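You operate a simulated robot arm through the tools that you are given. There is no shell and no other tool. Be economical: measure what you need, move in short steps, check, and stop when the job is done.

The job below is to be done with a simulated two-armed robot. You get a single attempt, and the scene is never put back.

Task
Get the green-banded bare hose ready: matching fitting from the blue drawer onto the mat, hose end oiled.
Fine: same size as the hose; the blue bench drawer, shut again; oil from the oil pad; hose back in the black rack.
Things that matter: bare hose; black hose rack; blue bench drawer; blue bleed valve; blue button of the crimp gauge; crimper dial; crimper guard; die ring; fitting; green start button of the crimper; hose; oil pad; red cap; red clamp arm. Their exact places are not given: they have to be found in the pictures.

It is judged by the outcome, as a careful person would: the job done as asked, and still so three seconds after it is handed in. It fails if anything else is knocked over, pushed out of place, dropped, spilled or broken.

Robot
Two 7-joint arms with two-finger parallel grippers on one trunk, on a base that drives. Base frame: it is fixed to the floor where the robot stands at the start and does not move with it; the origin is under the middle of the robot, x ahead of it, y to its left, z up. Readings come in mm, rad, newtons and seconds.
The left shoulder is at the start at [70, 188, 1239], the right one opposite. With the tool pointing down near the work surface each hand reaches from about 100 to 740 mm from the robot's upright axis, wherever it stands, measured 20 degrees to its own side. Places, roughly: black hose rack [1100, 0, 900]; blue bench drawer [800, 0, 700]; blue bleed valve [900, 2100, 1000]; blue button of the crimp gauge [900, 1200, 900]; crimper dial [800, 800, 1000]; crimper guard [1000, 900, 1200]; green start button of the crimper [800, 600, 1000]; oil pad [800, 100, 900]; red cap [750, 1500, 1000]; red clamp arm [1100, 2400, 1300]; red main switch of the crimper [800, 900, 1000]; rubber mat [700, 0, 900]; test rig guard [1000, 2200, 1200]; yellow button of the test rig [900, 2300, 1000]; yellow cap [750, 1750, 1000]. Payload 3.91 kg a hand.
The tool frame of a hand sits at the grasp point between the pads (the TCP): z along the fingers, y along the line on which they close. The tips reach 30 mm beyond it. The gripper opens to 110 mm. The fingers are 20 mm wide and 10 mm thick; the gripper's body (48 by 112 mm) begins 55 mm behind the TCP.
Orientation is told as [roll, pitch, yaw] about the base's x, y, z axes, in that order, counted from this pose: with the fingers straight down and closing along the base's y, the tool's x points along the base's -x, its y along +y and its z along -z.

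Tools
- The arms move only by the tool send_rows. It takes "left_moves", "right_moves" or both (then of equal length, played together; a hand with none holds still); each is a list of rows, each an object (a shift or turn left out is 0, a gripper value left out holds the last) with "xyz": the shift along the tool's x, y, z in units of 40 mm (1.0 is 40 mm), a list of three; "angular": the turn, a rotation vector about the tool's x, y, z in units of 5 degrees (1.0 is 5 degrees), a list of three; "fingers": the closure, from 0 (fully open) to 1 (shut). In form: [{"xyz": [dx, dy, dz], "angular": [ax, ay, az], "fingers": fingers}, ...]. A call has 1 to 12 rows; each row shifts and turns the commanded pose from where the row before left it, along the tool's axes as they then stand. A call with a number of a shift or a turn outside -1 to 1 is refused whole. A row lasts 0.2 s, in which the tool goes at most 50 mm and 0.15 rad; a call with a longer step from one row to the next is refused whole, and so is a gripper value outside its range. A pose out of reach is approached as far as the arm can. The call stops where the force on the tool passes 40 N (or 10 N more than at its start, if that is more) or the arm is blocked; 0.2 s more then pass. Each finger travels about 72 mm/s and halts on what it meets, pressing with about 41 N; the grip force reading is that of the motor and also rises with nothing between the fingers. The clock runs only during rows and for 0.2 s after the last one: add rows that do not move to give the fingers time. The reply holds the time, the measured pose of the TCP, the force on the tool along the base axes, the opening and the grip force, in the units named above and with some noise, with the torque about the TCP (base axes, N m) and any sound that the robot's microphone picked up, and new pictures: "pictures" is both (left out), scene, wrist or none (wrist: the cameras of the hands that moved).
- Cameras (640 x 400 px; columns grow to the right, rows downward): "scene" is now at [128.8, -9.7, 1466.7]; the picture's right is [0.09, -1.00, 0.00], its down [-0.62, -0.06, -0.78] and it looks along [0.78, 0.07, -0.63] (base axes); focal length 214 px, centre (320, 200). "left" rides on the left gripper at [73, -17, -103] in its tool frame; the picture's right is [0.23, 0.97, 0.00], its down [-0.76, 0.18, -0.62] and it looks along [-0.61, 0.14, 0.78] (tool axes); focal length 222 px, centre (320, 200). "right" rides on the right gripper at [72, 17, -103] in its tool frame; the picture's right is [-0.23, 0.97, 0.00], its down [-0.76, -0.18, -0.62] and it looks along [-0.61, -0.14, 0.78] (tool axes); focal length 222 px, centre (320, 200).
- lift_body(by): slides the trunk up (or, below 0, down) by that many mm; the arms and the scene camera ride with it, the base frame stays. It gives what a move gives, with no picture.
- drive_base(legs): drives the robot by 1 to 6 legs, each [ahead, turn to the left] in mm and rad, along the robot's own axes; the way and the turn of a leg run together, so that a leg with both is an arc; at most 1500 mm and 3.142 rad a leg. The arms and the cameras ride along, it lands a little off, and it stops where it bumps. It gives what a move gives, and a new picture of the scene camera.
- turn_head(pan, tilt): turns the head with the scene camera to pan (to the left, within 1.501 rad either way) and tilt (down, from -0.506 to 1.204), counted from straight ahead of the robot. It gives what a move gives, and a new picture of the scene camera.
- point_at(camera, pixels): for up to 12 pixels [column, row] of the newest picture of that camera ("zoom" is the newest enlarged one), the place [x, y, z] in the base frame of the surface seen there, good to about 2 mm, but the place of the scene camera against the robot may be out by one fixed shift of up to 25 mm in any direction. No time passes.
- inspect(camera, box): a new picture of the part [left, top, right, bottom] of that camera's present view, enlarged. No time passes.
- close_job(): hands the job in; it is judged then, once.

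Go step by step. Measure first, check grasps and placings, and put right what went wrong. The budget is 80 turns and 260 pictures, counting those below and the enlarged ones. Unless the task says otherwise, let go and move clear before handing in, and close with one line.

The tools are called as name(argument=value, ...) on one line, values as JSON. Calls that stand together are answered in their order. send_rows: Moves the arms, as the interface text tells. Its arguments: {"type":"object","properties":{"left_moves":{"type":"array"},"right_moves":{"type":"array"},"pictures":{"type":"string","enum":["both","scene","wrist","none"]}},"required":[]} The other tools are called the same way: lift_body (by) slides the trunk up or down; drive_base (legs) drives the base; turn_head (pan, tilt) turns the head that bears the scene camera; point_at (camera, pixels) gives the place of the surface under pixels of a picture; inspect (camera, box) takes an enlarged picture of a part of a camera's view; close_job () hands the job in.

At the start:

```text
clock: 0.0
left_ee_pos: [352.0, 157.0, 1323.5]
left_orientation: [-0.002, 0.0, 0.003]
left_contact_force: [0.9, 0.4, -0.9]
left_torque: [-0.01, -0.01, 0.04]
left_gripper_width: 110.5
left_grasp_force: 0.0
right_ee_pos: [430.0, -155.7, 1354.9]
right_orientation: [0.002, 0.0, 0.0]
right_contact_force: [0.2, 0.2, -0.5]
right_torque: [-0.01, 0.05, 0.01]
right_gripper_width: 110.0
right_grasp_force: 0.2
trunk travel left (down, up): [-749.0, 191.0]
robot x, y, heading: [-3.3, 2.2, -0.003]
head pan, tilt: [0.091, 0.677]
```

scene: 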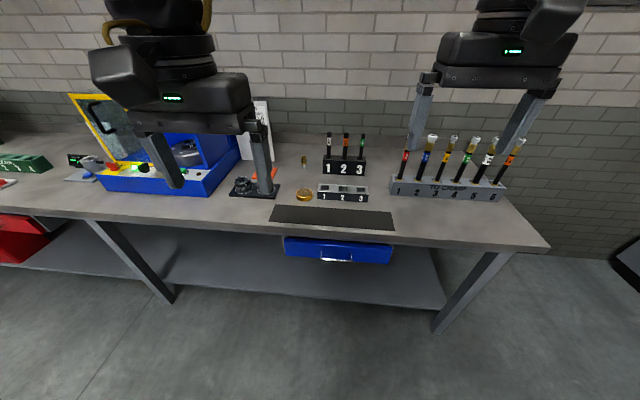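
right: 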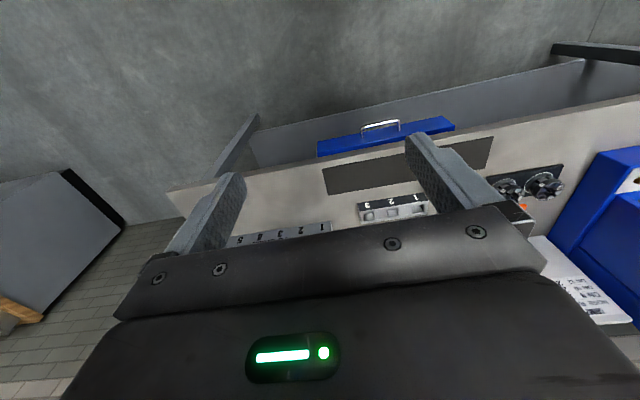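
left: 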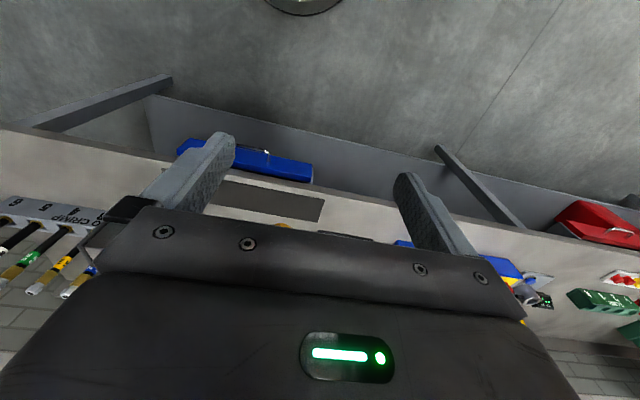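

The scene shows a black rack (slots 1-3) near (345,160), a grey rack (1-6) near (450,185), the mat near (333,217) and the blue drawer near (338,248). I'll zoom in on these.

inspect(camera="scene", box=[220, 120, 400, 232])

inspect(camera="scene", box=[300, 125, 380, 175])

inspect(camera="scene", box=[380, 125, 540, 225])

```text
3.56 times, centred on (310, 176) of scene
```

zoom: 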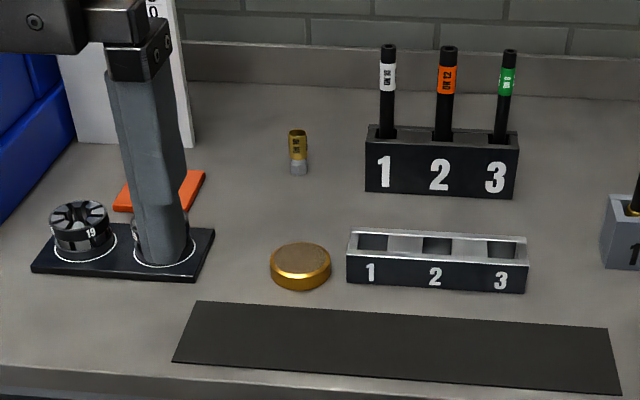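

```text
8.00 times, centred on (340, 150) of scene
```

zoom: 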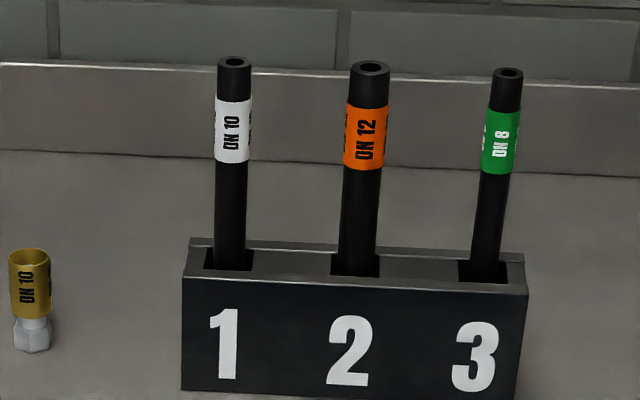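

```text
4.00 times, centred on (460, 175) of scene
```

zoom: 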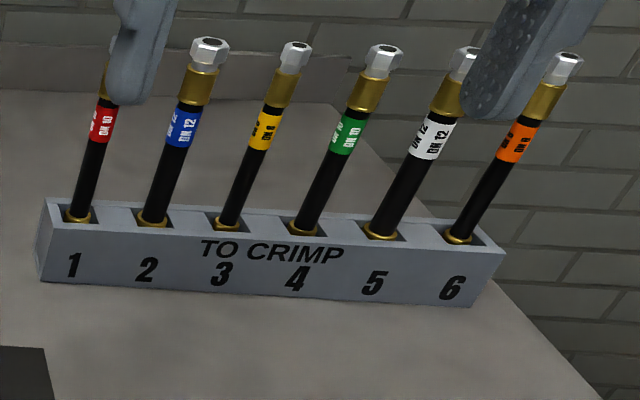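

The green-banded hose in slot 3 is DN 8. The gold disc at (303,195) looks like the oil pad. I'll measure the places.

point_at(camera="scene", pixels=[[363, 136], [363, 143], [361, 172], [324, 172], [304, 191], [297, 197], [275, 206], [396, 230], [340, 260], [287, 239], [390, 246], [343, 196]])

turn_head(pan=0.0, tilt=0.85)

```text
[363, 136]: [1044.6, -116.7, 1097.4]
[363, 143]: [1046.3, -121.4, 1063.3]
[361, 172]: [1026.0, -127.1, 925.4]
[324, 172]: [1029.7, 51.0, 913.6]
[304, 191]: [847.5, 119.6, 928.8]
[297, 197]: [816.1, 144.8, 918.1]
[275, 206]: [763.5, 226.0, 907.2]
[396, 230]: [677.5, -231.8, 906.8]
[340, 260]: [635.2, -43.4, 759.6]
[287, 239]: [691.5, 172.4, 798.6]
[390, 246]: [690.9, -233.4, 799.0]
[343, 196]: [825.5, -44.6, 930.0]
```

```text
clock: 0.7
left_ee_pos: [353.8, 157.7, 1323.0]
left_orientation: [-0.001, 0.0, 0.003]
left_contact_force: [0.3, 0.3, -0.2]
left_torque: [-0.02, 0.01, 0.0]
left_gripper_width: 110.2
left_grasp_force: 0.0
right_ee_pos: [429.4, -156.0, 1355.1]
right_orientation: [0.001, 0.0, 0.0]
right_contact_force: [0.1, 0.0, -0.4]
right_torque: [-0.02, 0.01, -0.01]
right_gripper_width: 110.1
right_grasp_force: 0.2
trunk travel left (down, up): [-749.0, 191.0]
robot x, y, heading: [-0.5, -4.7, 0.002]
head pan, tilt: [0.0, 0.85]
```

scene: 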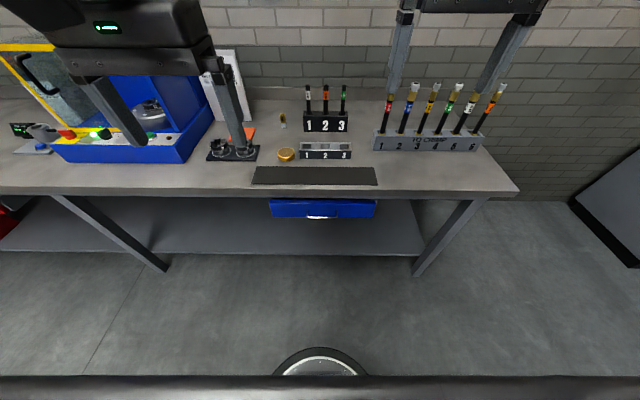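

Next I look closer at the drawer handle and the bench edge.

inspect(camera="scene", box=[250, 160, 410, 260])

point_at(camera="zoom", pixels=[[284, 224], [290, 228], [240, 223], [280, 231], [330, 220], [285, 175], [285, 150], [285, 205], [80, 180], [500, 180], [80, 227], [285, 132]])

```text
4.00 times, centred on (330, 210) of scene
```

zoom: 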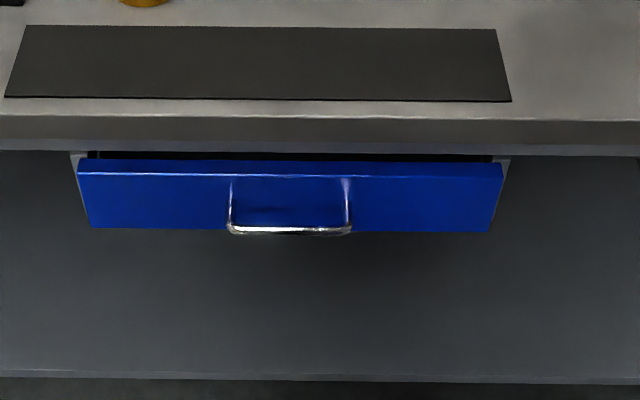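

```text
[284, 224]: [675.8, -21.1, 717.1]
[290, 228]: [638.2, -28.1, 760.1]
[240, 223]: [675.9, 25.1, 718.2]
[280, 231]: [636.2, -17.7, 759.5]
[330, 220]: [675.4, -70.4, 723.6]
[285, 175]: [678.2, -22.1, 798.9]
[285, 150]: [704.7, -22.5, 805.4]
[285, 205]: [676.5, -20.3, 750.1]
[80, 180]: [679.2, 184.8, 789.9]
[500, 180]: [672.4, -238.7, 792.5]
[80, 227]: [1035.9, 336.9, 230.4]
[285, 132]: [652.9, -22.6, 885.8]
```

The handle bar is at about x 637, z 760 and y −90 to 38, with the drawer face at x 676. I'll turn the right hand to point forward, closing vertically, and lower the trunk.

send_rows(right_moves=[{"angular": [-0.9237, -0.9237, 0.9237]}, {"angular": [-0.9237, -0.9237, 0.9237]}, {"angular": [-0.9237, -0.9237, 0.9237]}, {"angular": [-0.9237, -0.9237, 0.9237]}, {"angular": [-0.9237, -0.9237, 0.9237]}, {"angular": [-0.9237, -0.9237, 0.9237]}, {"angular": [-0.9237, -0.9237, 0.9237]}, {"angular": [-0.9237, -0.9237, 0.9237]}, {"angular": [-0.9237, -0.9237, 0.9237]}, {"angular": [-0.9237, -0.9237, 0.9237]}], pictures="none")

send_rows(right_moves=[{"angular": [-0.9237, -0.9237, 0.9237]}, {"angular": [-0.9237, -0.9237, 0.9237]}, {"angular": [-0.9237, -0.9237, 0.9237]}, {"angular": [-0.9237, -0.9237, 0.9237]}, {"angular": [-0.9237, -0.9237, 0.9237]}, {"xyz": [0, 0, 0]}], pictures="none")

lift_body(by=-400)

```text
clock: 2.9
left_ee_pos: [353.0, 156.3, 1324.1]
left_orientation: [0.001, 0.0, 0.002]
left_contact_force: [-0.5, -0.2, 0.2]
left_torque: [0.01, 0.02, -0.03]
left_gripper_width: 110.0
left_grasp_force: 0.0
right_ee_pos: [450.3, -293.4, 1485.7]
right_orientation: [0.548, -0.313, -0.547]
right_contact_force: [0.0, 0.0, 1.6]
right_torque: [0.0, 0.0, -0.01]
right_gripper_width: 109.9
right_grasp_force: 0.1
right hand out of reach, approached as far as the arm can: row 2, 3, 4, 5, 6, 7, 8, 9, 10
trunk travel left (down, up): [-749.0, 191.0]
robot x, y, heading: [-0.6, -0.3, -0.003]
head pan, tilt: [0.0, 0.85]
```

```text
clock: 4.3
left_ee_pos: [353.9, 158.8, 1324.5]
left_orientation: [-0.004, -0.002, 0.003]
left_contact_force: [0.2, 0.6, 0.2]
left_torque: [0.0, 0.01, 0.04]
left_gripper_width: 110.0
left_grasp_force: 0.0
right_ee_pos: [451.4, -371.5, 1523.9]
right_orientation: [0.788, -0.338, -0.786]
right_contact_force: [-0.3, 0.6, 0.1]
right_torque: [0.01, -0.01, 0.0]
right_gripper_width: 109.9
right_grasp_force: 0.0
right hand out of reach, approached as far as the arm can: row 1, 2, 3, 4, 5
trunk travel left (down, up): [-749.0, 191.0]
robot x, y, heading: [0.3, 1.7, -0.002]
head pan, tilt: [0.0, 0.85]
```

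```text
clock: 8.2
left_ee_pos: [352.5, 158.3, 925.1]
left_orientation: [-0.001, 0.0, 0.002]
left_contact_force: [-0.8, 0.8, -0.4]
left_torque: [0.01, 0.0, 0.01]
left_gripper_width: 110.2
left_grasp_force: 0.1
right_ee_pos: [450.6, -372.5, 1122.4]
right_orientation: [0.789, -0.34, -0.788]
right_contact_force: [-0.2, 0.2, 0.9]
right_torque: [0.02, -0.02, 0.03]
right_gripper_width: 110.0
right_grasp_force: 0.1
trunk travel left (down, up): [-349.0, 591.0]
robot x, y, heading: [-2.4, -1.7, 0.006]
head pan, tilt: [0.0, 0.85]
```

The right hand stopped at about 60° of its 120° turn because it was out of reach. I'll check with an idle row whether it finishes now that the position is lower.

send_rows(right_moves=[{"xyz": [0, 0, 0]}, {"xyz": [0, 0, 0]}], pictures="scene")

```text
clock: 8.8
left_ee_pos: [353.8, 158.5, 922.9]
left_orientation: [-0.002, 0.001, 0.0]
left_contact_force: [-0.1, 1.0, 0.1]
left_torque: [-0.01, 0.0, 0.05]
left_gripper_width: 110.0
left_grasp_force: 0.1
right_ee_pos: [450.0, -372.7, 1122.5]
right_orientation: [0.789, -0.339, -0.786]
right_contact_force: [0.8, 0.6, -1.1]
right_torque: [0.03, -0.01, 0.0]
right_gripper_width: 110.1
right_grasp_force: 0.1
trunk travel left (down, up): [-349.0, 591.0]
robot x, y, heading: [0.3, -0.7, 0.004]
head pan, tilt: [0.0, 0.85]
```

scene: 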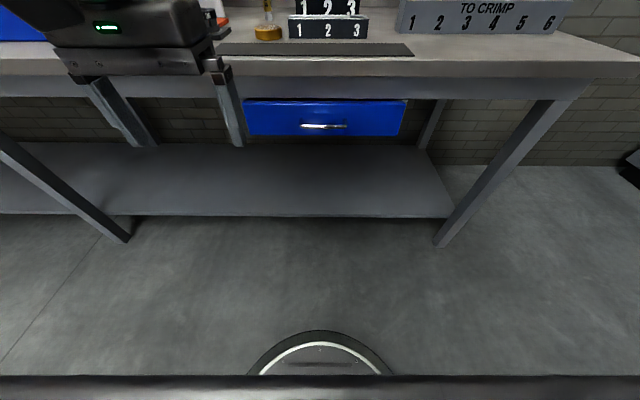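

The command restarts from the actual pose, so I'll first move inward and down, then finish the remaining 60°.

send_rows(right_moves=[{"xyz": [0.708, 0.083, 0.667]}, {"xyz": [0.708, 0.083, 0.667]}, {"xyz": [0.708, 0.083, 0.667]}, {"xyz": [0.708, 0.083, 0.667]}, {"xyz": [0.708, 0.083, 0.667]}, {"xyz": [0.708, 0.083, 0.667]}, {"xyz": [0.708, 0.083, 0.667]}, {"xyz": [0.708, 0.083, 0.667]}, {"xyz": [0.708, 0.083, 0.667]}], pictures="none")

send_rows(right_moves=[{"angular": [-0.866, -0.866, 0.866]}, {"angular": [-0.866, -0.866, 0.866]}, {"angular": [-0.866, -0.866, 0.866]}, {"angular": [-0.866, -0.866, 0.866]}, {"angular": [-0.866, -0.866, 0.866]}, {"angular": [-0.866, -0.866, 0.866]}, {"angular": [-0.866, -0.866, 0.866]}, {"angular": [-0.866, -0.866, 0.866]}, {"xyz": [0, 0, 0]}], pictures="both")

```text
clock: 10.8
left_ee_pos: [352.8, 157.8, 924.3]
left_orientation: [-0.001, 0.0, 0.0]
left_contact_force: [1.2, 0.3, 0.6]
left_torque: [-0.03, -0.02, -0.02]
left_gripper_width: 109.9
left_grasp_force: 0.1
right_ee_pos: [453.3, -371.5, 1121.4]
right_orientation: [0.787, -0.34, -0.783]
right_contact_force: [-0.7, -0.7, -0.3]
right_torque: [0.03, -0.01, 0.0]
right_gripper_width: 109.9
right_grasp_force: 0.0
right hand out of reach, approached as far as the arm can: row 1, 2, 3, 4, 5, 6, 7, 8, 9
trunk travel left (down, up): [-349.0, 591.0]
robot x, y, heading: [-1.6, -2.2, 0.001]
head pan, tilt: [0.0, 0.85]
```

```text
clock: 12.8
left_ee_pos: [353.4, 158.1, 923.7]
left_orientation: [-0.003, -0.001, 0.002]
left_contact_force: [-0.4, -0.8, 0.3]
left_torque: [0.02, 0.01, 0.03]
left_gripper_width: 110.1
left_grasp_force: 0.0
right_ee_pos: [455.0, -419.6, 1121.2]
right_orientation: [0.903, -0.333, -0.899]
right_contact_force: [0.0, 0.0, 0.5]
right_torque: [-0.02, -0.06, 0.01]
right_gripper_width: 109.8
right_grasp_force: 0.0
right hand out of reach, approached as far as the arm can: row 1, 2, 3, 4, 5, 6, 7, 8
trunk travel left (down, up): [-349.0, 591.0]
robot x, y, heading: [-0.2, 0.2, -0.001]
head pan, tilt: [0.0, 0.85]
```

scene: 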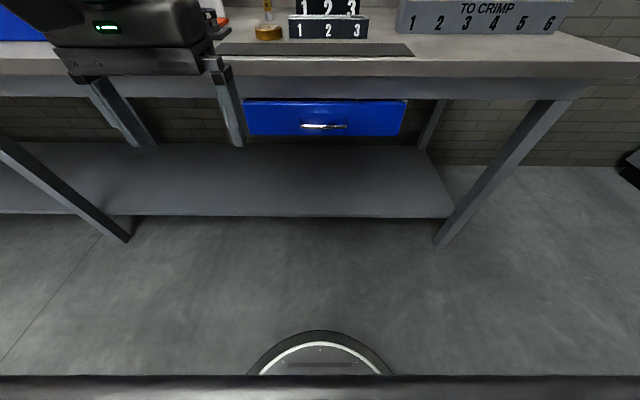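
right: 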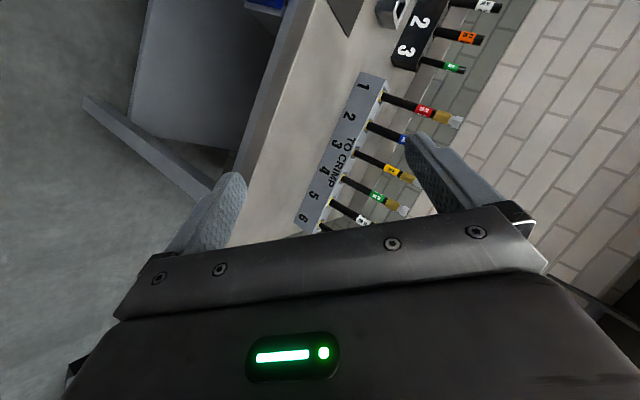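

That turn direction hits the arm's limits. I'll undo it and yaw the other way instead.

send_rows(right_moves=[{"angular": [0.866, 0.866, -0.866]}, {"angular": [0.866, 0.866, -0.866]}, {"angular": [0.866, 0.866, -0.866]}, {"angular": [0.866, 0.866, -0.866]}, {"angular": [0.866, 0.866, -0.866]}, {"angular": [0.866, 0.866, -0.866]}, {"angular": [0.866, 0.866, -0.866]}, {"angular": [0.866, 0.866, -0.866]}, {"angular": [0.866, 0.866, -0.866]}, {"xyz": [0, 0, 0]}], pictures="none")

send_rows(right_moves=[{"angular": [0, 0, -1], "xyz": [0, 0.5, 0.5]}, {"angular": [0, 0, -1], "xyz": [0, 0.5, 0.5]}, {"angular": [0, 0, -1], "xyz": [0, 0.5, 0.5]}, {"angular": [0, 0, -1], "xyz": [0, 0.5, 0.5]}, {"angular": [0, 0, -1]}, {"angular": [0, 0, -1]}, {"angular": [0, 0, -1]}, {"angular": [0, 0, -1]}, {"angular": [0, 0, -1]}], pictures="none")

send_rows(right_moves=[{"angular": [0, 0, -1]}, {"angular": [0, 0, -1]}, {"angular": [0, 0, -1]}, {"angular": [0, 0, -1]}, {"angular": [0, 0, -1]}, {"angular": [0, 0, -1]}, {"angular": [0, 0, -1]}, {"angular": [0, 0, -1]}, {"angular": [0, 0, -1]}], pictures="none")

```text
clock: 14.9
left_ee_pos: [353.3, 157.5, 925.5]
left_orientation: [0.0, 0.001, 0.001]
left_contact_force: [0.1, 0.1, -0.9]
left_torque: [0.04, -0.01, 0.0]
left_gripper_width: 109.6
left_grasp_force: 0.2
right_ee_pos: [449.0, -323.7, 971.0]
right_orientation: [0.005, -0.004, 0.002]
right_contact_force: [-0.1, -0.8, 0.7]
right_torque: [0.03, 0.0, -0.01]
right_gripper_width: 109.9
right_grasp_force: 0.1
right hand out of reach, approached as far as the arm can: row 1, 2, 3, 4, 5, 6, 7, 8, 9
trunk travel left (down, up): [-349.0, 591.0]
robot x, y, heading: [0.4, -1.6, -0.001]
head pan, tilt: [0.0, 0.85]
```

```text
clock: 16.9
left_ee_pos: [353.1, 157.6, 923.2]
left_orientation: [-0.002, 0.0, 0.002]
left_contact_force: [0.1, 0.3, 0.1]
left_torque: [-0.01, 0.03, 0.0]
left_gripper_width: 109.9
left_grasp_force: 0.0
right_ee_pos: [438.6, -242.5, 890.4]
right_orientation: [0.0, -0.003, 0.79]
right_contact_force: [-0.2, 0.5, 0.2]
right_torque: [0.02, -0.01, 0.03]
right_gripper_width: 109.9
right_grasp_force: 0.1
trunk travel left (down, up): [-349.0, 591.0]
robot x, y, heading: [1.4, 2.3, -0.001]
head pan, tilt: [0.0, 0.85]
```

```text
clock: 18.9
left_ee_pos: [353.5, 157.7, 924.6]
left_orientation: [-0.002, 0.0, 0.001]
left_contact_force: [0.0, 0.4, -0.5]
left_torque: [-0.04, -0.02, -0.01]
left_gripper_width: 110.3
left_grasp_force: 0.1
right_ee_pos: [438.6, -242.8, 892.5]
right_orientation: [0.0, -0.002, 1.575]
right_contact_force: [-0.5, 0.1, 1.0]
right_torque: [-0.02, -0.02, -0.01]
right_gripper_width: 110.0
right_grasp_force: 0.1
trunk travel left (down, up): [-349.0, 591.0]
robot x, y, heading: [-5.5, -0.7, -0.001]
head pan, tilt: [0.0, 0.85]
```

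Yaw +90° worked. I'll now tip the fingers forward by about 60°.

send_rows(right_moves=[{"angular": [1, 0, 0]}, {"angular": [1, 0, 0]}, {"angular": [1, 0, 0]}, {"angular": [1, 0, 0]}, {"angular": [1, 0, 0]}, {"angular": [1, 0, 0]}, {"angular": [1, 0, 0]}, {"angular": [1, 0, 0]}, {"angular": [1, 0, 0]}, {"angular": [1, 0, 0]}, {"angular": [1, 0, 0]}, {"angular": [1, 0, 0]}], pictures="both")

```text
clock: 21.6
left_ee_pos: [352.7, 156.1, 924.8]
left_orientation: [0.0, -0.001, 0.001]
left_contact_force: [1.4, 1.0, -0.2]
left_torque: [0.01, 0.01, -0.03]
left_gripper_width: 110.3
left_grasp_force: 0.1
right_ee_pos: [457.9, -277.1, 931.0]
right_orientation: [-1.053, -0.004, 1.573]
right_contact_force: [-0.4, 0.7, -0.2]
right_torque: [0.01, -0.01, 0.02]
right_gripper_width: 110.0
right_grasp_force: 0.0
right hand out of reach, approached as far as the arm can: row 10, 11, 12
trunk travel left (down, up): [-349.0, 591.0]
robot x, y, heading: [3.3, 4.7, 0.003]
head pan, tilt: [0.0, 0.85]
```

scene: 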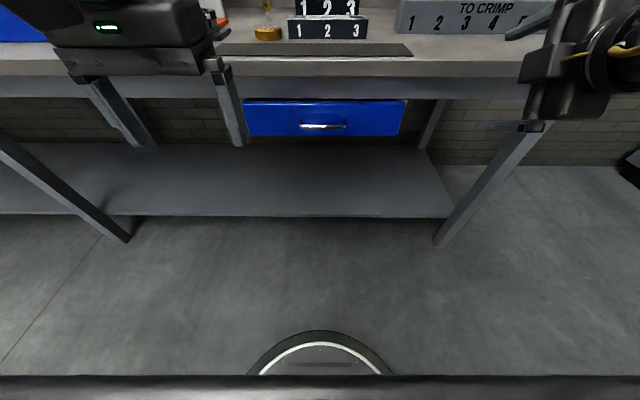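
right: 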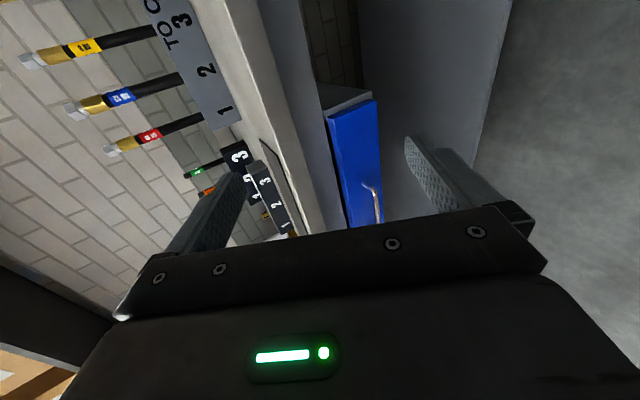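

The right hand is now tilted 60° forward and its camera sees the handle near (375,195). I'll measure it with the wrist camera.

inspect(camera="right", box=[300, 90, 420, 240])

point_at(camera="right", pixels=[[364, 183], [378, 190], [376, 187], [380, 215], [355, 160], [335, 140], [318, 100]])

point_at(camera="scene", pixels=[[325, 126], [303, 126], [346, 126], [325, 110], [327, 60], [342, 45], [268, 30]])

```text
2.67 times, centred on (360, 165) of right
```

zoom: 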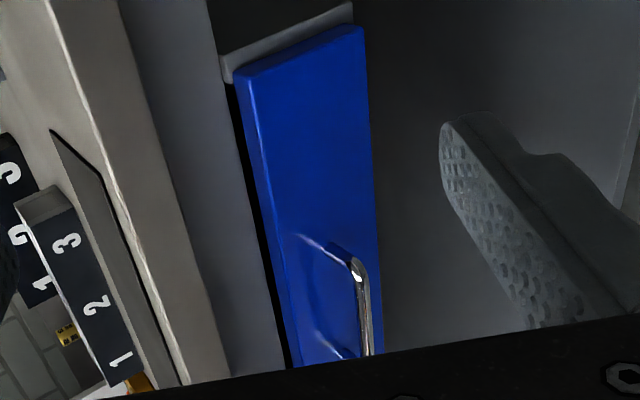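

```text
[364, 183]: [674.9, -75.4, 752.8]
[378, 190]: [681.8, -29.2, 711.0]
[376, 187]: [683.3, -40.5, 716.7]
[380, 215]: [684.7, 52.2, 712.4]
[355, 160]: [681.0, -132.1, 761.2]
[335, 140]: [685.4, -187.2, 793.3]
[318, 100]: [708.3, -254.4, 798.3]
```

```text
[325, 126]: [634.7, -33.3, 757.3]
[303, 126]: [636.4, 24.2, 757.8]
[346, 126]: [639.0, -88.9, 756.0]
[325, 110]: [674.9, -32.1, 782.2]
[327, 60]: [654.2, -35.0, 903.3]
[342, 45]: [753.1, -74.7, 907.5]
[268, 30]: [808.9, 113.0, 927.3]
```

point_at(camera="zoom", pixels=[[358, 275], [362, 300], [352, 264], [236, 80], [245, 75], [363, 330], [140, 100], [358, 30]])

point_at(camera="scene", pixels=[[405, 101], [400, 134], [246, 99], [248, 133]])

```text
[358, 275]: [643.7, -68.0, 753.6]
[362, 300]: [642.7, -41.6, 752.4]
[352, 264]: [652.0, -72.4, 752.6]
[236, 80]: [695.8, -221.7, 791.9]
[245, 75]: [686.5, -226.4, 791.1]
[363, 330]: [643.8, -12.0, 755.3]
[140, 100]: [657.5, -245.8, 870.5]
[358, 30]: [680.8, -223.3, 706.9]
```

```text
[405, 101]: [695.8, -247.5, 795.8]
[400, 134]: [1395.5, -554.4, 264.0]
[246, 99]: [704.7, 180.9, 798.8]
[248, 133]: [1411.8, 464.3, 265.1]
```

The wrist camera puts the bar at about (645, −15, 753), spanning y −72 to 42. That gives a scene-camera correction of roughly (+8, +18, −4). I'll go to a pre-grasp pose with the opening at about 40 mm.

send_rows(right_moves=[{"xyz": [-0.819, 0.194, 0.485], "fingers": 0.62}, {"xyz": [-0.819, 0.194, 0.485]}, {"xyz": [-0.819, 0.194, 0.485]}, {"xyz": [-0.819, 0.194, 0.485]}, {"xyz": [-0.819, 0.194, 0.485]}, {"xyz": [-0.819, 0.194, 0.485]}, {"xyz": [-0.819, 0.194, 0.485]}, {"xyz": [-0.819, 0.194, 0.485]}, {"xyz": [0, 0, 0]}])

```text
clock: 23.6
left_ee_pos: [353.0, 156.8, 924.5]
left_orientation: [0.001, 0.0, 0.001]
left_contact_force: [-0.2, -0.8, 0.0]
left_torque: [-0.02, 0.03, -0.02]
left_gripper_width: 110.0
left_grasp_force: 0.0
right_ee_pos: [564.6, -12.4, 799.0]
right_orientation: [-1.049, -0.002, 1.572]
right_contact_force: [-1.0, 0.1, -1.2]
right_torque: [0.03, -0.01, 0.01]
right_gripper_width: 41.7
right_grasp_force: 0.1
trunk travel left (down, up): [-349.0, 591.0]
robot x, y, heading: [-0.7, 1.3, -0.005]
head pan, tilt: [0.0, 0.85]
```

scene: 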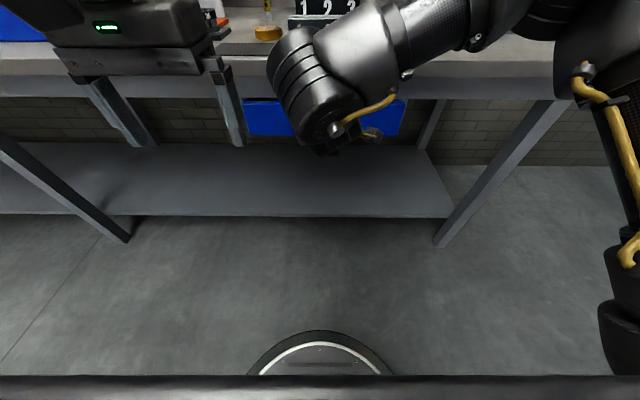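
right: 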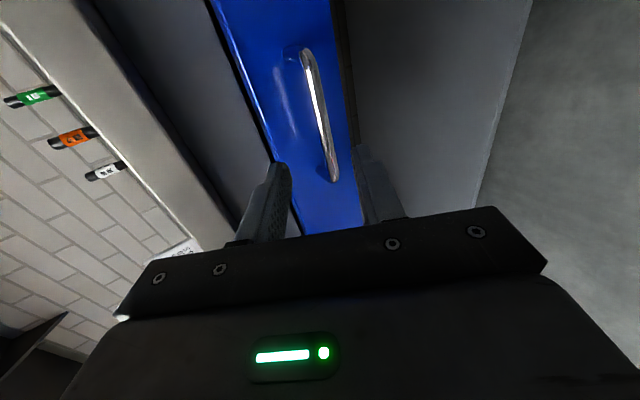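

point_at(camera="right", pixels=[[308, 62], [318, 100], [326, 150], [330, 170], [285, 100], [345, 205], [262, 150]])

```text
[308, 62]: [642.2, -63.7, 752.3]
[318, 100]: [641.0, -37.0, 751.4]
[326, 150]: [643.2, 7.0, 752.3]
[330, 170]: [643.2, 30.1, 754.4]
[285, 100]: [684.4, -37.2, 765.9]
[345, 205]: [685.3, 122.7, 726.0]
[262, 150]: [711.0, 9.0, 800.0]
```

The bar lies along the tool axis, about 93 mm beyond the TCP. I'll advance 80 mm and close on it.

send_rows(right_moves=[{"xyz": [0, 0, 0.67]}, {"xyz": [0, 0, 0.67]}, {"xyz": [0, 0.03, 0.66]}, {"fingers": 1}, {"xyz": [0, 0, 0]}, {"xyz": [0, 0, 0]}])

```text
clock: 24.9
left_ee_pos: [353.7, 157.1, 923.7]
left_orientation: [-0.003, 0.001, 0.0]
left_contact_force: [0.0, -1.7, -0.2]
left_torque: [0.01, 0.03, 0.02]
left_gripper_width: 110.2
left_grasp_force: 0.0
right_ee_pos: [629.3, -13.8, 759.7]
right_orientation: [-1.051, -0.003, 1.57]
right_contact_force: [1.0, -0.9, 1.9]
right_torque: [-0.37, -0.04, -0.52]
right_gripper_width: 11.5
right_grasp_force: 45.0
trunk travel left (down, up): [-349.0, 591.0]
robot x, y, heading: [2.0, 0.4, -0.001]
head pan, tilt: [0.0, 0.85]
```

scene: 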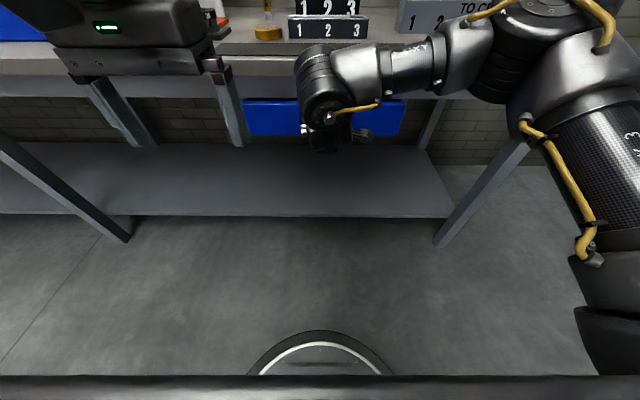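
right: 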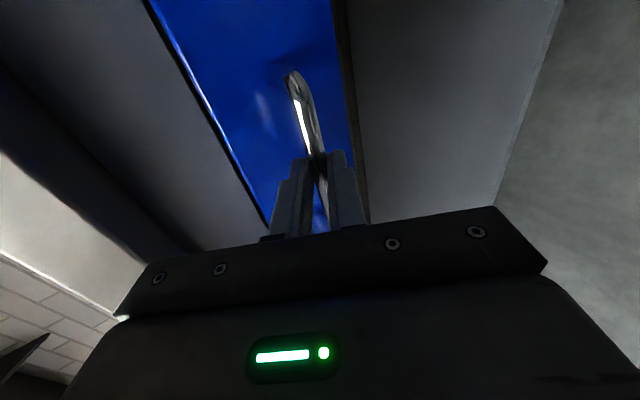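

The handle is held, with 11.5 mm between the pads. I'll pull straight back along −x.

send_rows(right_moves=[{"xyz": [0, 0.248, -0.434]}, {"xyz": [0, 0.248, -0.434]}, {"xyz": [0, 0.248, -0.434]}, {"xyz": [0, 0.248, -0.434]}, {"xyz": [0, 0.248, -0.434]}, {"xyz": [0, 0.248, -0.434]}], pictures="scene")

```text
clock: 26.4
left_ee_pos: [353.5, 155.7, 923.7]
left_orientation: [0.0, -0.002, -0.001]
left_contact_force: [0.4, -0.6, 0.2]
left_torque: [-0.04, 0.0, 0.01]
left_gripper_width: 110.5
left_grasp_force: 0.0
right_ee_pos: [509.3, -13.3, 760.6]
right_orientation: [-1.052, -0.002, 1.569]
right_contact_force: [-1.6, -14.0, 4.0]
right_torque: [-0.4, 0.02, -0.27]
right_gripper_width: 11.7
right_grasp_force: 44.9
trunk travel left (down, up): [-349.0, 591.0]
robot x, y, heading: [1.7, 0.1, -0.004]
head pan, tilt: [0.0, 0.85]
```

scene: 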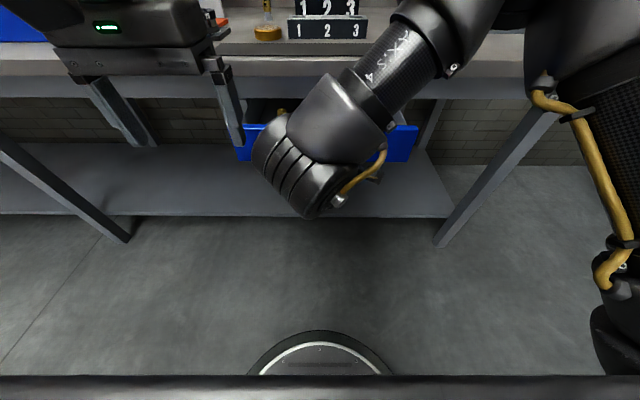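

The drawer has come out 120 mm. I'll pull further.

send_rows(right_moves=[{"xyz": [0, 0.248, -0.434]}, {"xyz": [0, 0.248, -0.434]}, {"xyz": [0, 0.248, -0.434]}, {"xyz": [0, 0.248, -0.434]}], pictures="scene")

```text
clock: 27.1
left_ee_pos: [352.7, 160.9, 923.6]
left_orientation: [-0.003, -0.001, 0.005]
left_contact_force: [0.3, -0.8, 0.2]
left_torque: [0.03, 0.02, 0.01]
left_gripper_width: 110.2
left_grasp_force: 0.1
right_ee_pos: [464.8, -13.1, 759.3]
right_orientation: [-1.04, -0.041, 1.56]
right_contact_force: [0.1, 20.8, 16.8]
right_torque: [-0.8, -0.34, 0.47]
right_gripper_width: 12.2
right_grasp_force: 45.8
trunk travel left (down, up): [-349.0, 591.0]
robot x, y, heading: [-1.7, 1.0, 0.01]
head pan, tilt: [0.0, 0.85]
stopped in row 3 (right hand): the force on the tool passed its limit at 48 N (the readings are from after the stop); the commanded pose is now the measured one
```

scene: 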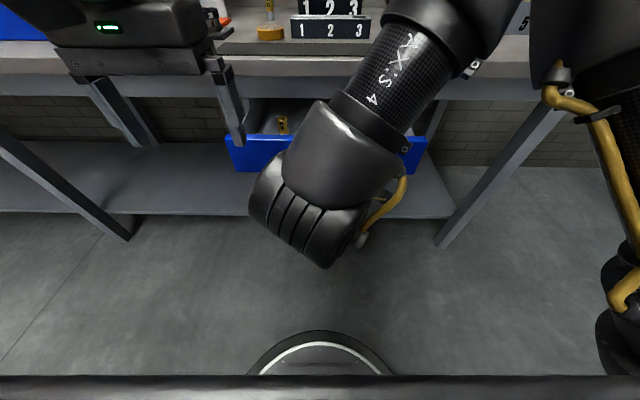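

The arm stopped near its own limit with the drawer about 165 mm open. A brass fitting shows at (283,123), so I'll look closer.

inspect(camera="scene", box=[220, 60, 440, 200])

point_at(camera="scene", pixels=[[283, 119], [283, 130], [262, 120], [262, 137], [262, 104], [285, 98], [310, 105]])

```text
2.86 times, centred on (330, 130) of scene
```

zoom: 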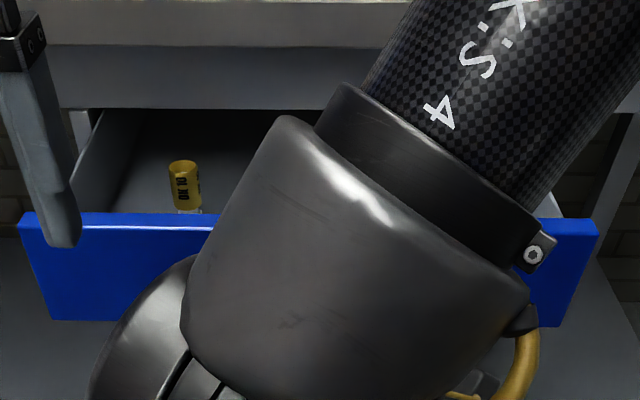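

```text
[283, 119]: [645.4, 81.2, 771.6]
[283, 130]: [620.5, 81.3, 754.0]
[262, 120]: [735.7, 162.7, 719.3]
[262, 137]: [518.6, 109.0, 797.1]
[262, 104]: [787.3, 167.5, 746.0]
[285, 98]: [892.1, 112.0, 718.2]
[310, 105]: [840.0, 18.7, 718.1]
```

Fittings stand upright in the drawer, and the visible one is DN 10. I'll ease the base back 80 mm while gripping to open the drawer further.

drive_base(legs=[[-80, 0]])

```text
clock: 28.5
left_ee_pos: [273.3, 158.9, 923.1]
left_orientation: [-0.002, 0.0, 0.003]
left_contact_force: [0.2, 0.0, 0.7]
left_torque: [0.01, 0.02, -0.02]
left_gripper_width: 110.3
left_grasp_force: 0.0
right_ee_pos: [385.7, -13.4, 760.3]
right_orientation: [-1.039, -0.046, 1.563]
right_contact_force: [-1.5, 7.6, 0.5]
right_torque: [-1.06, -0.03, -0.06]
right_gripper_width: 12.0
right_grasp_force: 44.7
trunk travel left (down, up): [-349.0, 591.0]
robot x, y, heading: [-78.0, -3.5, 0.007]
head pan, tilt: [0.0, 0.85]
stopped in leg 1: the force on the tool passed its limit at 41 N (the readings are from after the stop); the commanded pose is now the measured one
```

scene: 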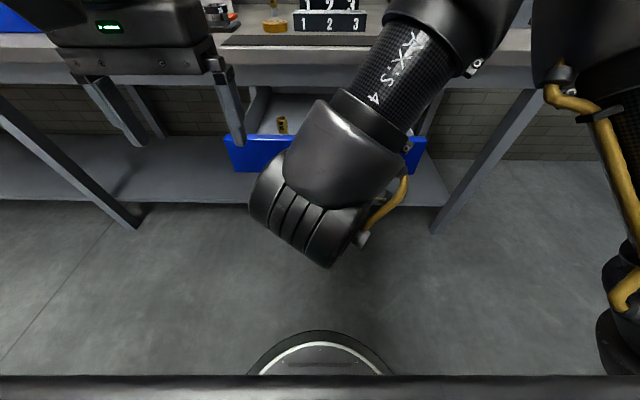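

The drawer is about 245 mm open, probably at its stop. I'll release the handle, back off and raise the trunk.

send_rows(right_moves=[{"fingers": 0.53}, {"xyz": [0, 0, 0]}, {"xyz": [0, 0, 0]}, {"xyz": [0, 0, 0]}], pictures="wrist")

drive_base(legs=[[-120, 0]])

lift_body(by=300)

turn_head(pan=0.0, tilt=0.8)

```text
clock: 29.5
left_ee_pos: [271.8, 158.1, 925.0]
left_orientation: [-0.002, 0.001, 0.003]
left_contact_force: [0.6, 0.1, 0.7]
left_torque: [0.0, 0.0, -0.03]
left_gripper_width: 110.2
left_grasp_force: 0.0
right_ee_pos: [385.5, -14.0, 759.2]
right_orientation: [-1.039, -0.046, 1.561]
right_contact_force: [0.9, -0.2, 0.7]
right_torque: [-0.01, 0.01, 0.01]
right_gripper_width: 51.8
right_grasp_force: 0.0
trunk travel left (down, up): [-349.0, 591.0]
robot x, y, heading: [-80.2, -0.2, 0.007]
head pan, tilt: [0.0, 0.85]
```

right: 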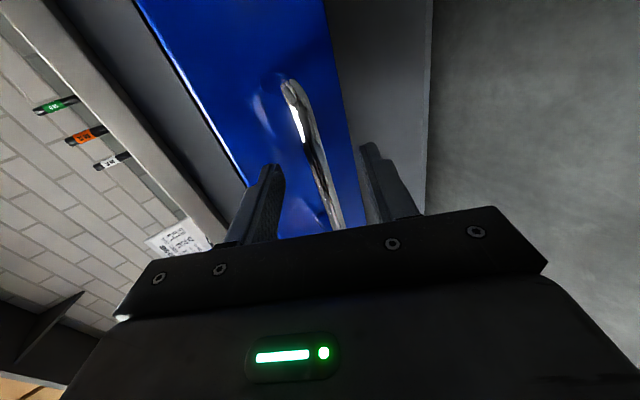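

```text
clock: 31.1
left_ee_pos: [82.9, 167.5, 921.5]
left_orientation: [0.01, -0.044, 0.006]
left_contact_force: [0.2, 1.6, 1.9]
left_torque: [-0.1, -0.01, -0.01]
left_gripper_width: 110.0
left_grasp_force: 0.1
right_ee_pos: [252.4, -59.6, 810.9]
right_orientation: [-1.068, -0.196, 1.429]
right_contact_force: [3.1, -2.3, 4.0]
right_torque: [0.1, 0.4, 0.13]
right_gripper_width: 51.7
right_grasp_force: 0.0
trunk travel left (down, up): [-349.0, 591.0]
robot x, y, heading: [-198.1, -1.5, 0.006]
head pan, tilt: [0.0, 0.85]
stopped in leg 1: the robot was blocked; the commanded pose is now the measured one
```

scene: 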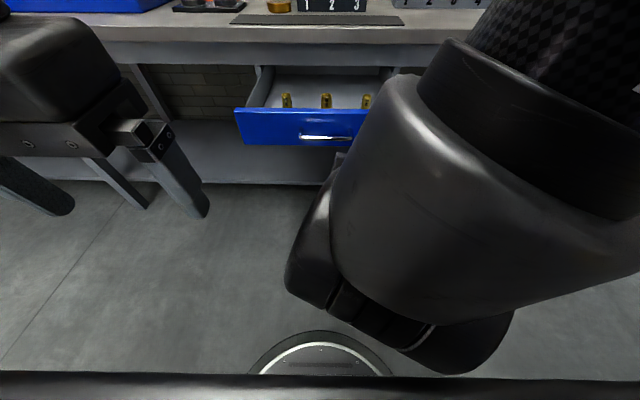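

```text
clock: 31.5
left_ee_pos: [49.1, 172.8, 925.3]
left_orientation: [0.021, -0.067, 0.003]
left_contact_force: [-3.0, 0.6, 3.0]
left_torque: [-0.02, -0.24, -0.01]
left_gripper_width: 109.9
left_grasp_force: 0.2
right_ee_pos: [250.3, -79.3, 836.1]
right_orientation: [-1.106, -0.215, 1.348]
right_contact_force: [2.5, -4.6, -9.9]
right_torque: [0.13, -0.5, 0.24]
right_gripper_width: 51.5
right_grasp_force: 0.1
trunk travel left (down, up): [-351.0, 589.0]
robot x, y, heading: [-200.1, -1.9, -0.005]
head pan, tilt: [0.0, 0.85]
stopped: the arm was blocked; the commanded pose is now the measured one
```

```text
clock: 32.1
left_ee_pos: [52.5, 170.5, 926.1]
left_orientation: [0.02, -0.073, 0.003]
left_contact_force: [0.5, -0.6, 0.8]
left_torque: [0.0, -0.01, 0.01]
left_gripper_width: 110.0
left_grasp_force: 0.0
right_ee_pos: [247.6, -72.0, 827.2]
right_orientation: [-1.065, -0.227, 1.364]
right_contact_force: [-0.1, -0.2, -1.1]
right_torque: [0.0, 0.02, 0.0]
right_gripper_width: 51.7
right_grasp_force: 0.0
trunk travel left (down, up): [-351.0, 589.0]
robot x, y, heading: [-195.4, -1.7, -0.004]
head pan, tilt: [0.0, 0.799]
```

scene: 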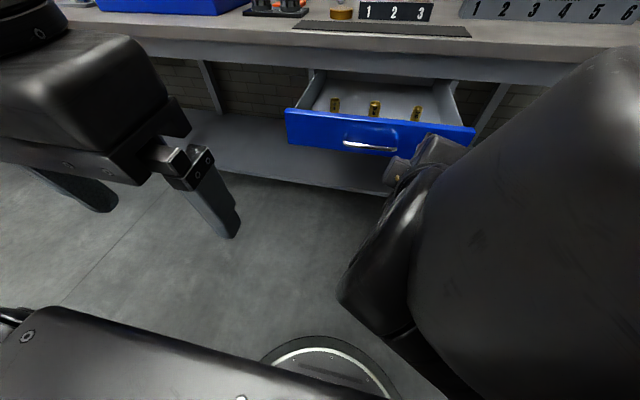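

Something blocked the drive-back and the lift, and both hands shifted relative to the robot. I'll check with all cameras before moving.

send_rows(left_moves=[{"xyz": [0, 0, 0]}], right_moves=[{"xyz": [0, 0, 0]}], pictures="both")

turn_head(pan=-0.6, tilt=0.9)

turn_head(pan=0.7, tilt=0.9)

```text
clock: 32.4
left_ee_pos: [14.6, 176.6, 928.4]
left_orientation: [0.031, -0.111, -0.014]
left_contact_force: [-1.2, 0.4, 0.6]
left_torque: [-0.02, -0.04, 0.0]
left_gripper_width: 109.9
left_grasp_force: 0.0
right_ee_pos: [243.1, -89.3, 835.7]
right_orientation: [-1.089, -0.181, 1.281]
right_contact_force: [-0.4, 0.7, 0.1]
right_torque: [0.02, 0.0, -0.04]
right_gripper_width: 51.8
right_grasp_force: 0.0
trunk travel left (down, up): [-351.0, 589.0]
robot x, y, heading: [-196.0, -0.2, -0.004]
head pan, tilt: [0.0, 0.799]
stopped in row 1 (left hand): the arm was blocked; the commanded pose is now the measured one
```

scene: 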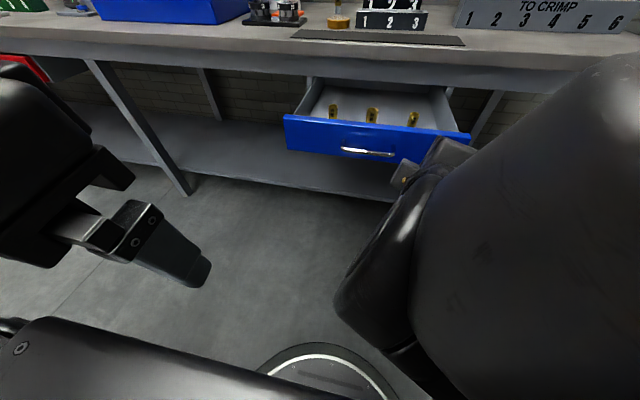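
right: 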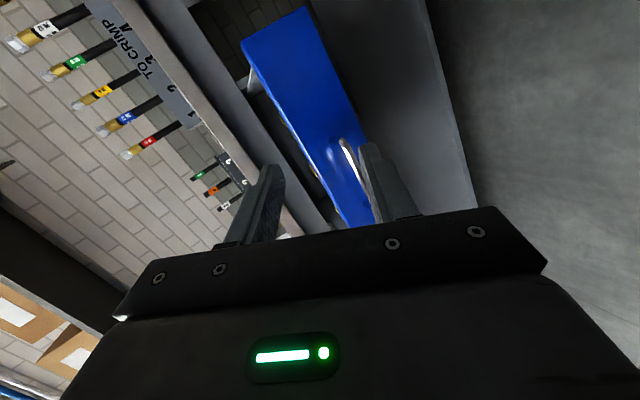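
left: 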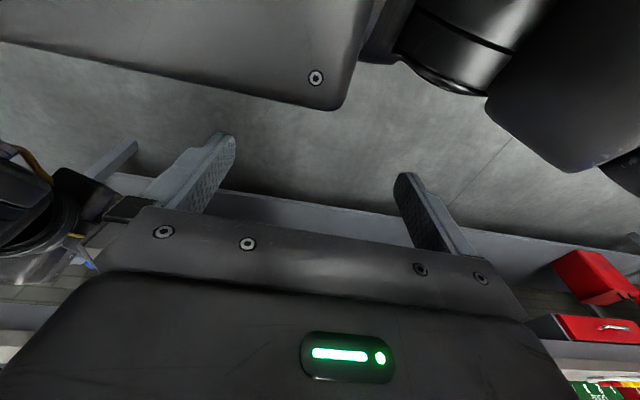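

```text
clock: 33.4
left_ee_pos: [22.7, 175.2, 921.4]
left_orientation: [0.032, -0.058, -0.014]
left_contact_force: [-0.3, -0.2, 0.1]
left_torque: [0.0, 0.0, 0.02]
left_gripper_width: 109.8
left_grasp_force: 0.0
right_ee_pos: [243.0, -78.0, 823.3]
right_orientation: [-1.046, -0.205, 1.324]
right_contact_force: [-0.3, 0.7, -0.8]
right_torque: [0.0, -0.03, 0.03]
right_gripper_width: 51.6
right_grasp_force: 0.0
trunk travel left (down, up): [-351.0, 589.0]
robot x, y, heading: [-196.7, -3.0, 0.001]
head pan, tilt: [-0.6, 0.901]
```

scene: 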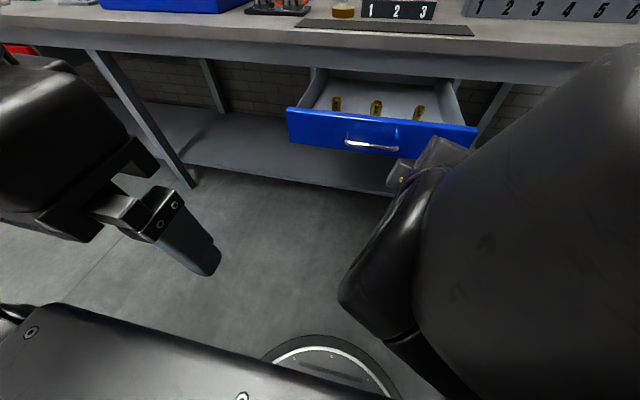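

```text
clock: 34.9
left_ee_pos: [21.3, 175.0, 921.6]
left_orientation: [0.031, -0.062, -0.015]
left_contact_force: [-0.6, 0.7, 0.1]
left_torque: [-0.02, 0.0, -0.03]
left_gripper_width: 110.0
left_grasp_force: 0.0
right_ee_pos: [241.7, -74.8, 823.1]
right_orientation: [-1.048, -0.206, 1.326]
right_contact_force: [0.6, -0.5, 0.4]
right_torque: [0.01, 0.0, 0.03]
right_gripper_width: 51.8
right_grasp_force: 0.0
trunk travel left (down, up): [-351.0, 589.0]
robot x, y, heading: [-198.0, -2.4, -0.003]
head pan, tilt: [0.7, 0.901]
```

scene: 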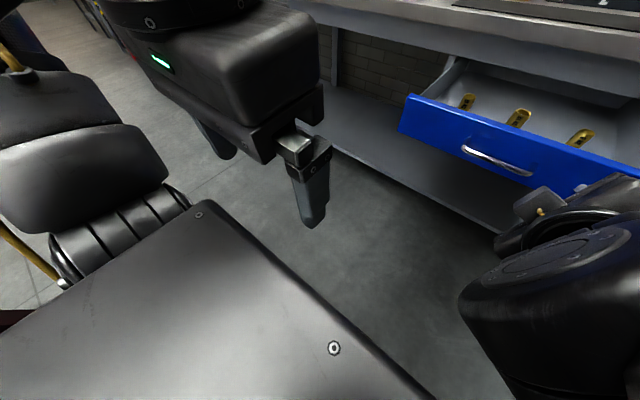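

The right arm seems folded against the robot's own body. I'll move the right hand outward to the right to unfold it.

send_rows(right_moves=[{"xyz": [0.9, 0, 0]}, {"xyz": [0.9, 0, 0]}, {"xyz": [0.9, 0, 0]}, {"xyz": [0.9, 0, 0]}, {"xyz": [0.9, 0, 0]}, {"xyz": [0.9, 0, 0]}], pictures="scene")

```text
clock: 35.2
left_ee_pos: [-12.1, 182.6, 923.0]
left_orientation: [0.043, -0.1, -0.038]
left_contact_force: [31.9, -1.7, -14.6]
left_torque: [0.98, -0.12, 2.42]
left_gripper_width: 110.0
left_grasp_force: 0.0
right_ee_pos: [238.7, -94.2, 832.1]
right_orientation: [-1.073, -0.16, 1.247]
right_contact_force: [0.2, -0.8, 2.6]
right_torque: [0.09, 0.14, 0.07]
right_gripper_width: 51.8
right_grasp_force: 0.0
right hand out of reach, approached as far as the arm can: row 1
trunk travel left (down, up): [-351.0, 589.0]
robot x, y, heading: [-200.4, -1.6, 0.001]
head pan, tilt: [0.7, 0.901]
stopped in row 1 (left hand): the arm was blocked; the commanded pose is now the measured one
```

scene: 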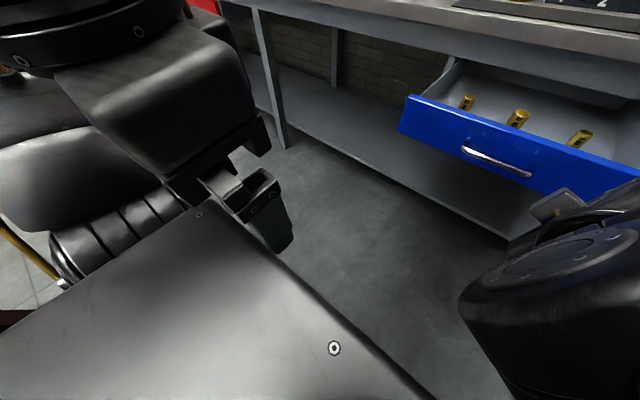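

Now the left hand is the one being blocked at the torso. I'll move it forward and to the left.

send_rows(left_moves=[{"xyz": [-0.7, 0.5, 0]}, {"xyz": [-0.7, 0.5, 0]}, {"xyz": [-0.7, 0.5, 0]}, {"xyz": [-0.7, 0.5, 0]}], pictures="both")

```text
clock: 35.6
left_ee_pos: [-19.5, 194.5, 927.8]
left_orientation: [0.03, -0.199, 0.053]
left_contact_force: [205.4, -43.2, -47.4]
left_torque: [2.51, -0.47, 11.96]
left_gripper_width: 110.3
left_grasp_force: 0.3
right_ee_pos: [228.6, -104.5, 840.5]
right_orientation: [-1.076, -0.139, 1.191]
right_contact_force: [-0.7, -0.6, 0.0]
right_torque: [0.02, 0.0, 0.04]
right_gripper_width: 51.9
right_grasp_force: 0.1
trunk travel left (down, up): [-351.0, 589.0]
robot x, y, heading: [-195.3, -1.3, -0.007]
head pan, tilt: [0.7, 0.901]
stopped in row 1 (left hand): the arm was blocked; the commanded pose is now the measured one
```

scene: 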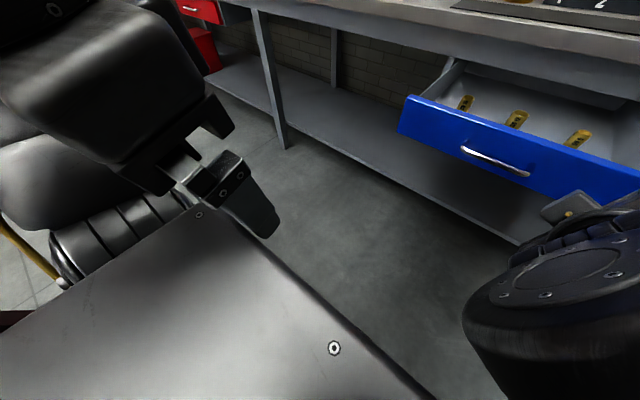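
left: 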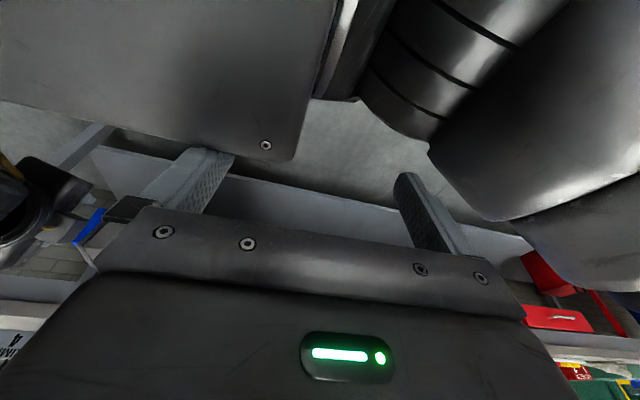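

I don't understand yet what is pushing the arms, so I'll look to both sides.

turn_head(pan=1.5, tilt=0.6)

turn_head(pan=-1.5, tilt=0.6)

```text
clock: 36.7
left_ee_pos: [-17.7, 194.0, 929.4]
left_orientation: [0.033, -0.178, 0.052]
left_contact_force: [191.2, -8.1, -20.5]
left_torque: [1.08, -0.35, 10.81]
left_gripper_width: 110.1
left_grasp_force: 0.3
right_ee_pos: [228.4, -90.8, 828.0]
right_orientation: [-1.027, -0.157, 1.234]
right_contact_force: [-0.3, 0.1, 0.2]
right_torque: [0.02, 0.0, 0.02]
right_gripper_width: 51.4
right_grasp_force: 0.0
trunk travel left (down, up): [-351.0, 589.0]
robot x, y, heading: [-194.2, -1.3, -0.0]
head pan, tilt: [1.499, 0.6]
```

scene: 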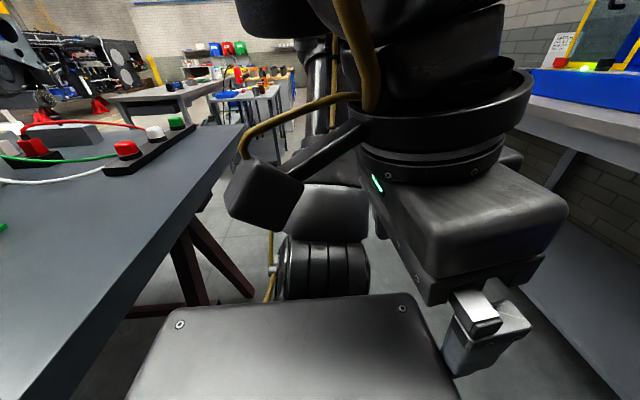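

```text
clock: 39.3
left_ee_pos: [-18.5, 194.4, 928.8]
left_orientation: [0.034, -0.179, 0.053]
left_contact_force: [188.5, -5.1, -12.6]
left_torque: [0.7, -0.35, 10.65]
left_gripper_width: 110.2
left_grasp_force: 0.2
right_ee_pos: [225.2, -87.8, 828.0]
right_orientation: [-1.02, -0.161, 1.238]
right_contact_force: [-0.5, 0.2, 0.1]
right_torque: [-0.01, 0.01, 0.0]
right_gripper_width: 51.6
right_grasp_force: 0.0
trunk travel left (down, up): [-351.0, 589.0]
robot x, y, heading: [-197.8, -2.5, -0.006]
head pan, tilt: [-1.499, 0.6]
```

scene: 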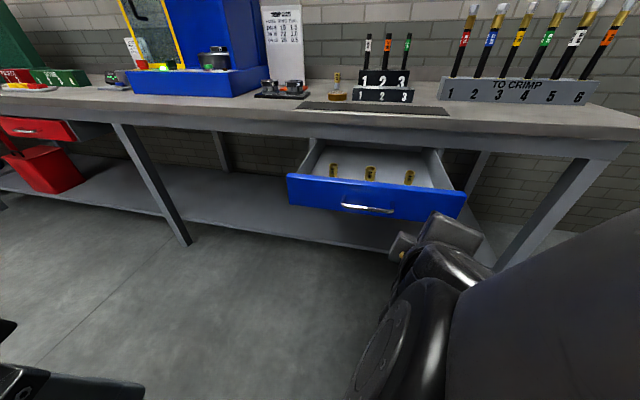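

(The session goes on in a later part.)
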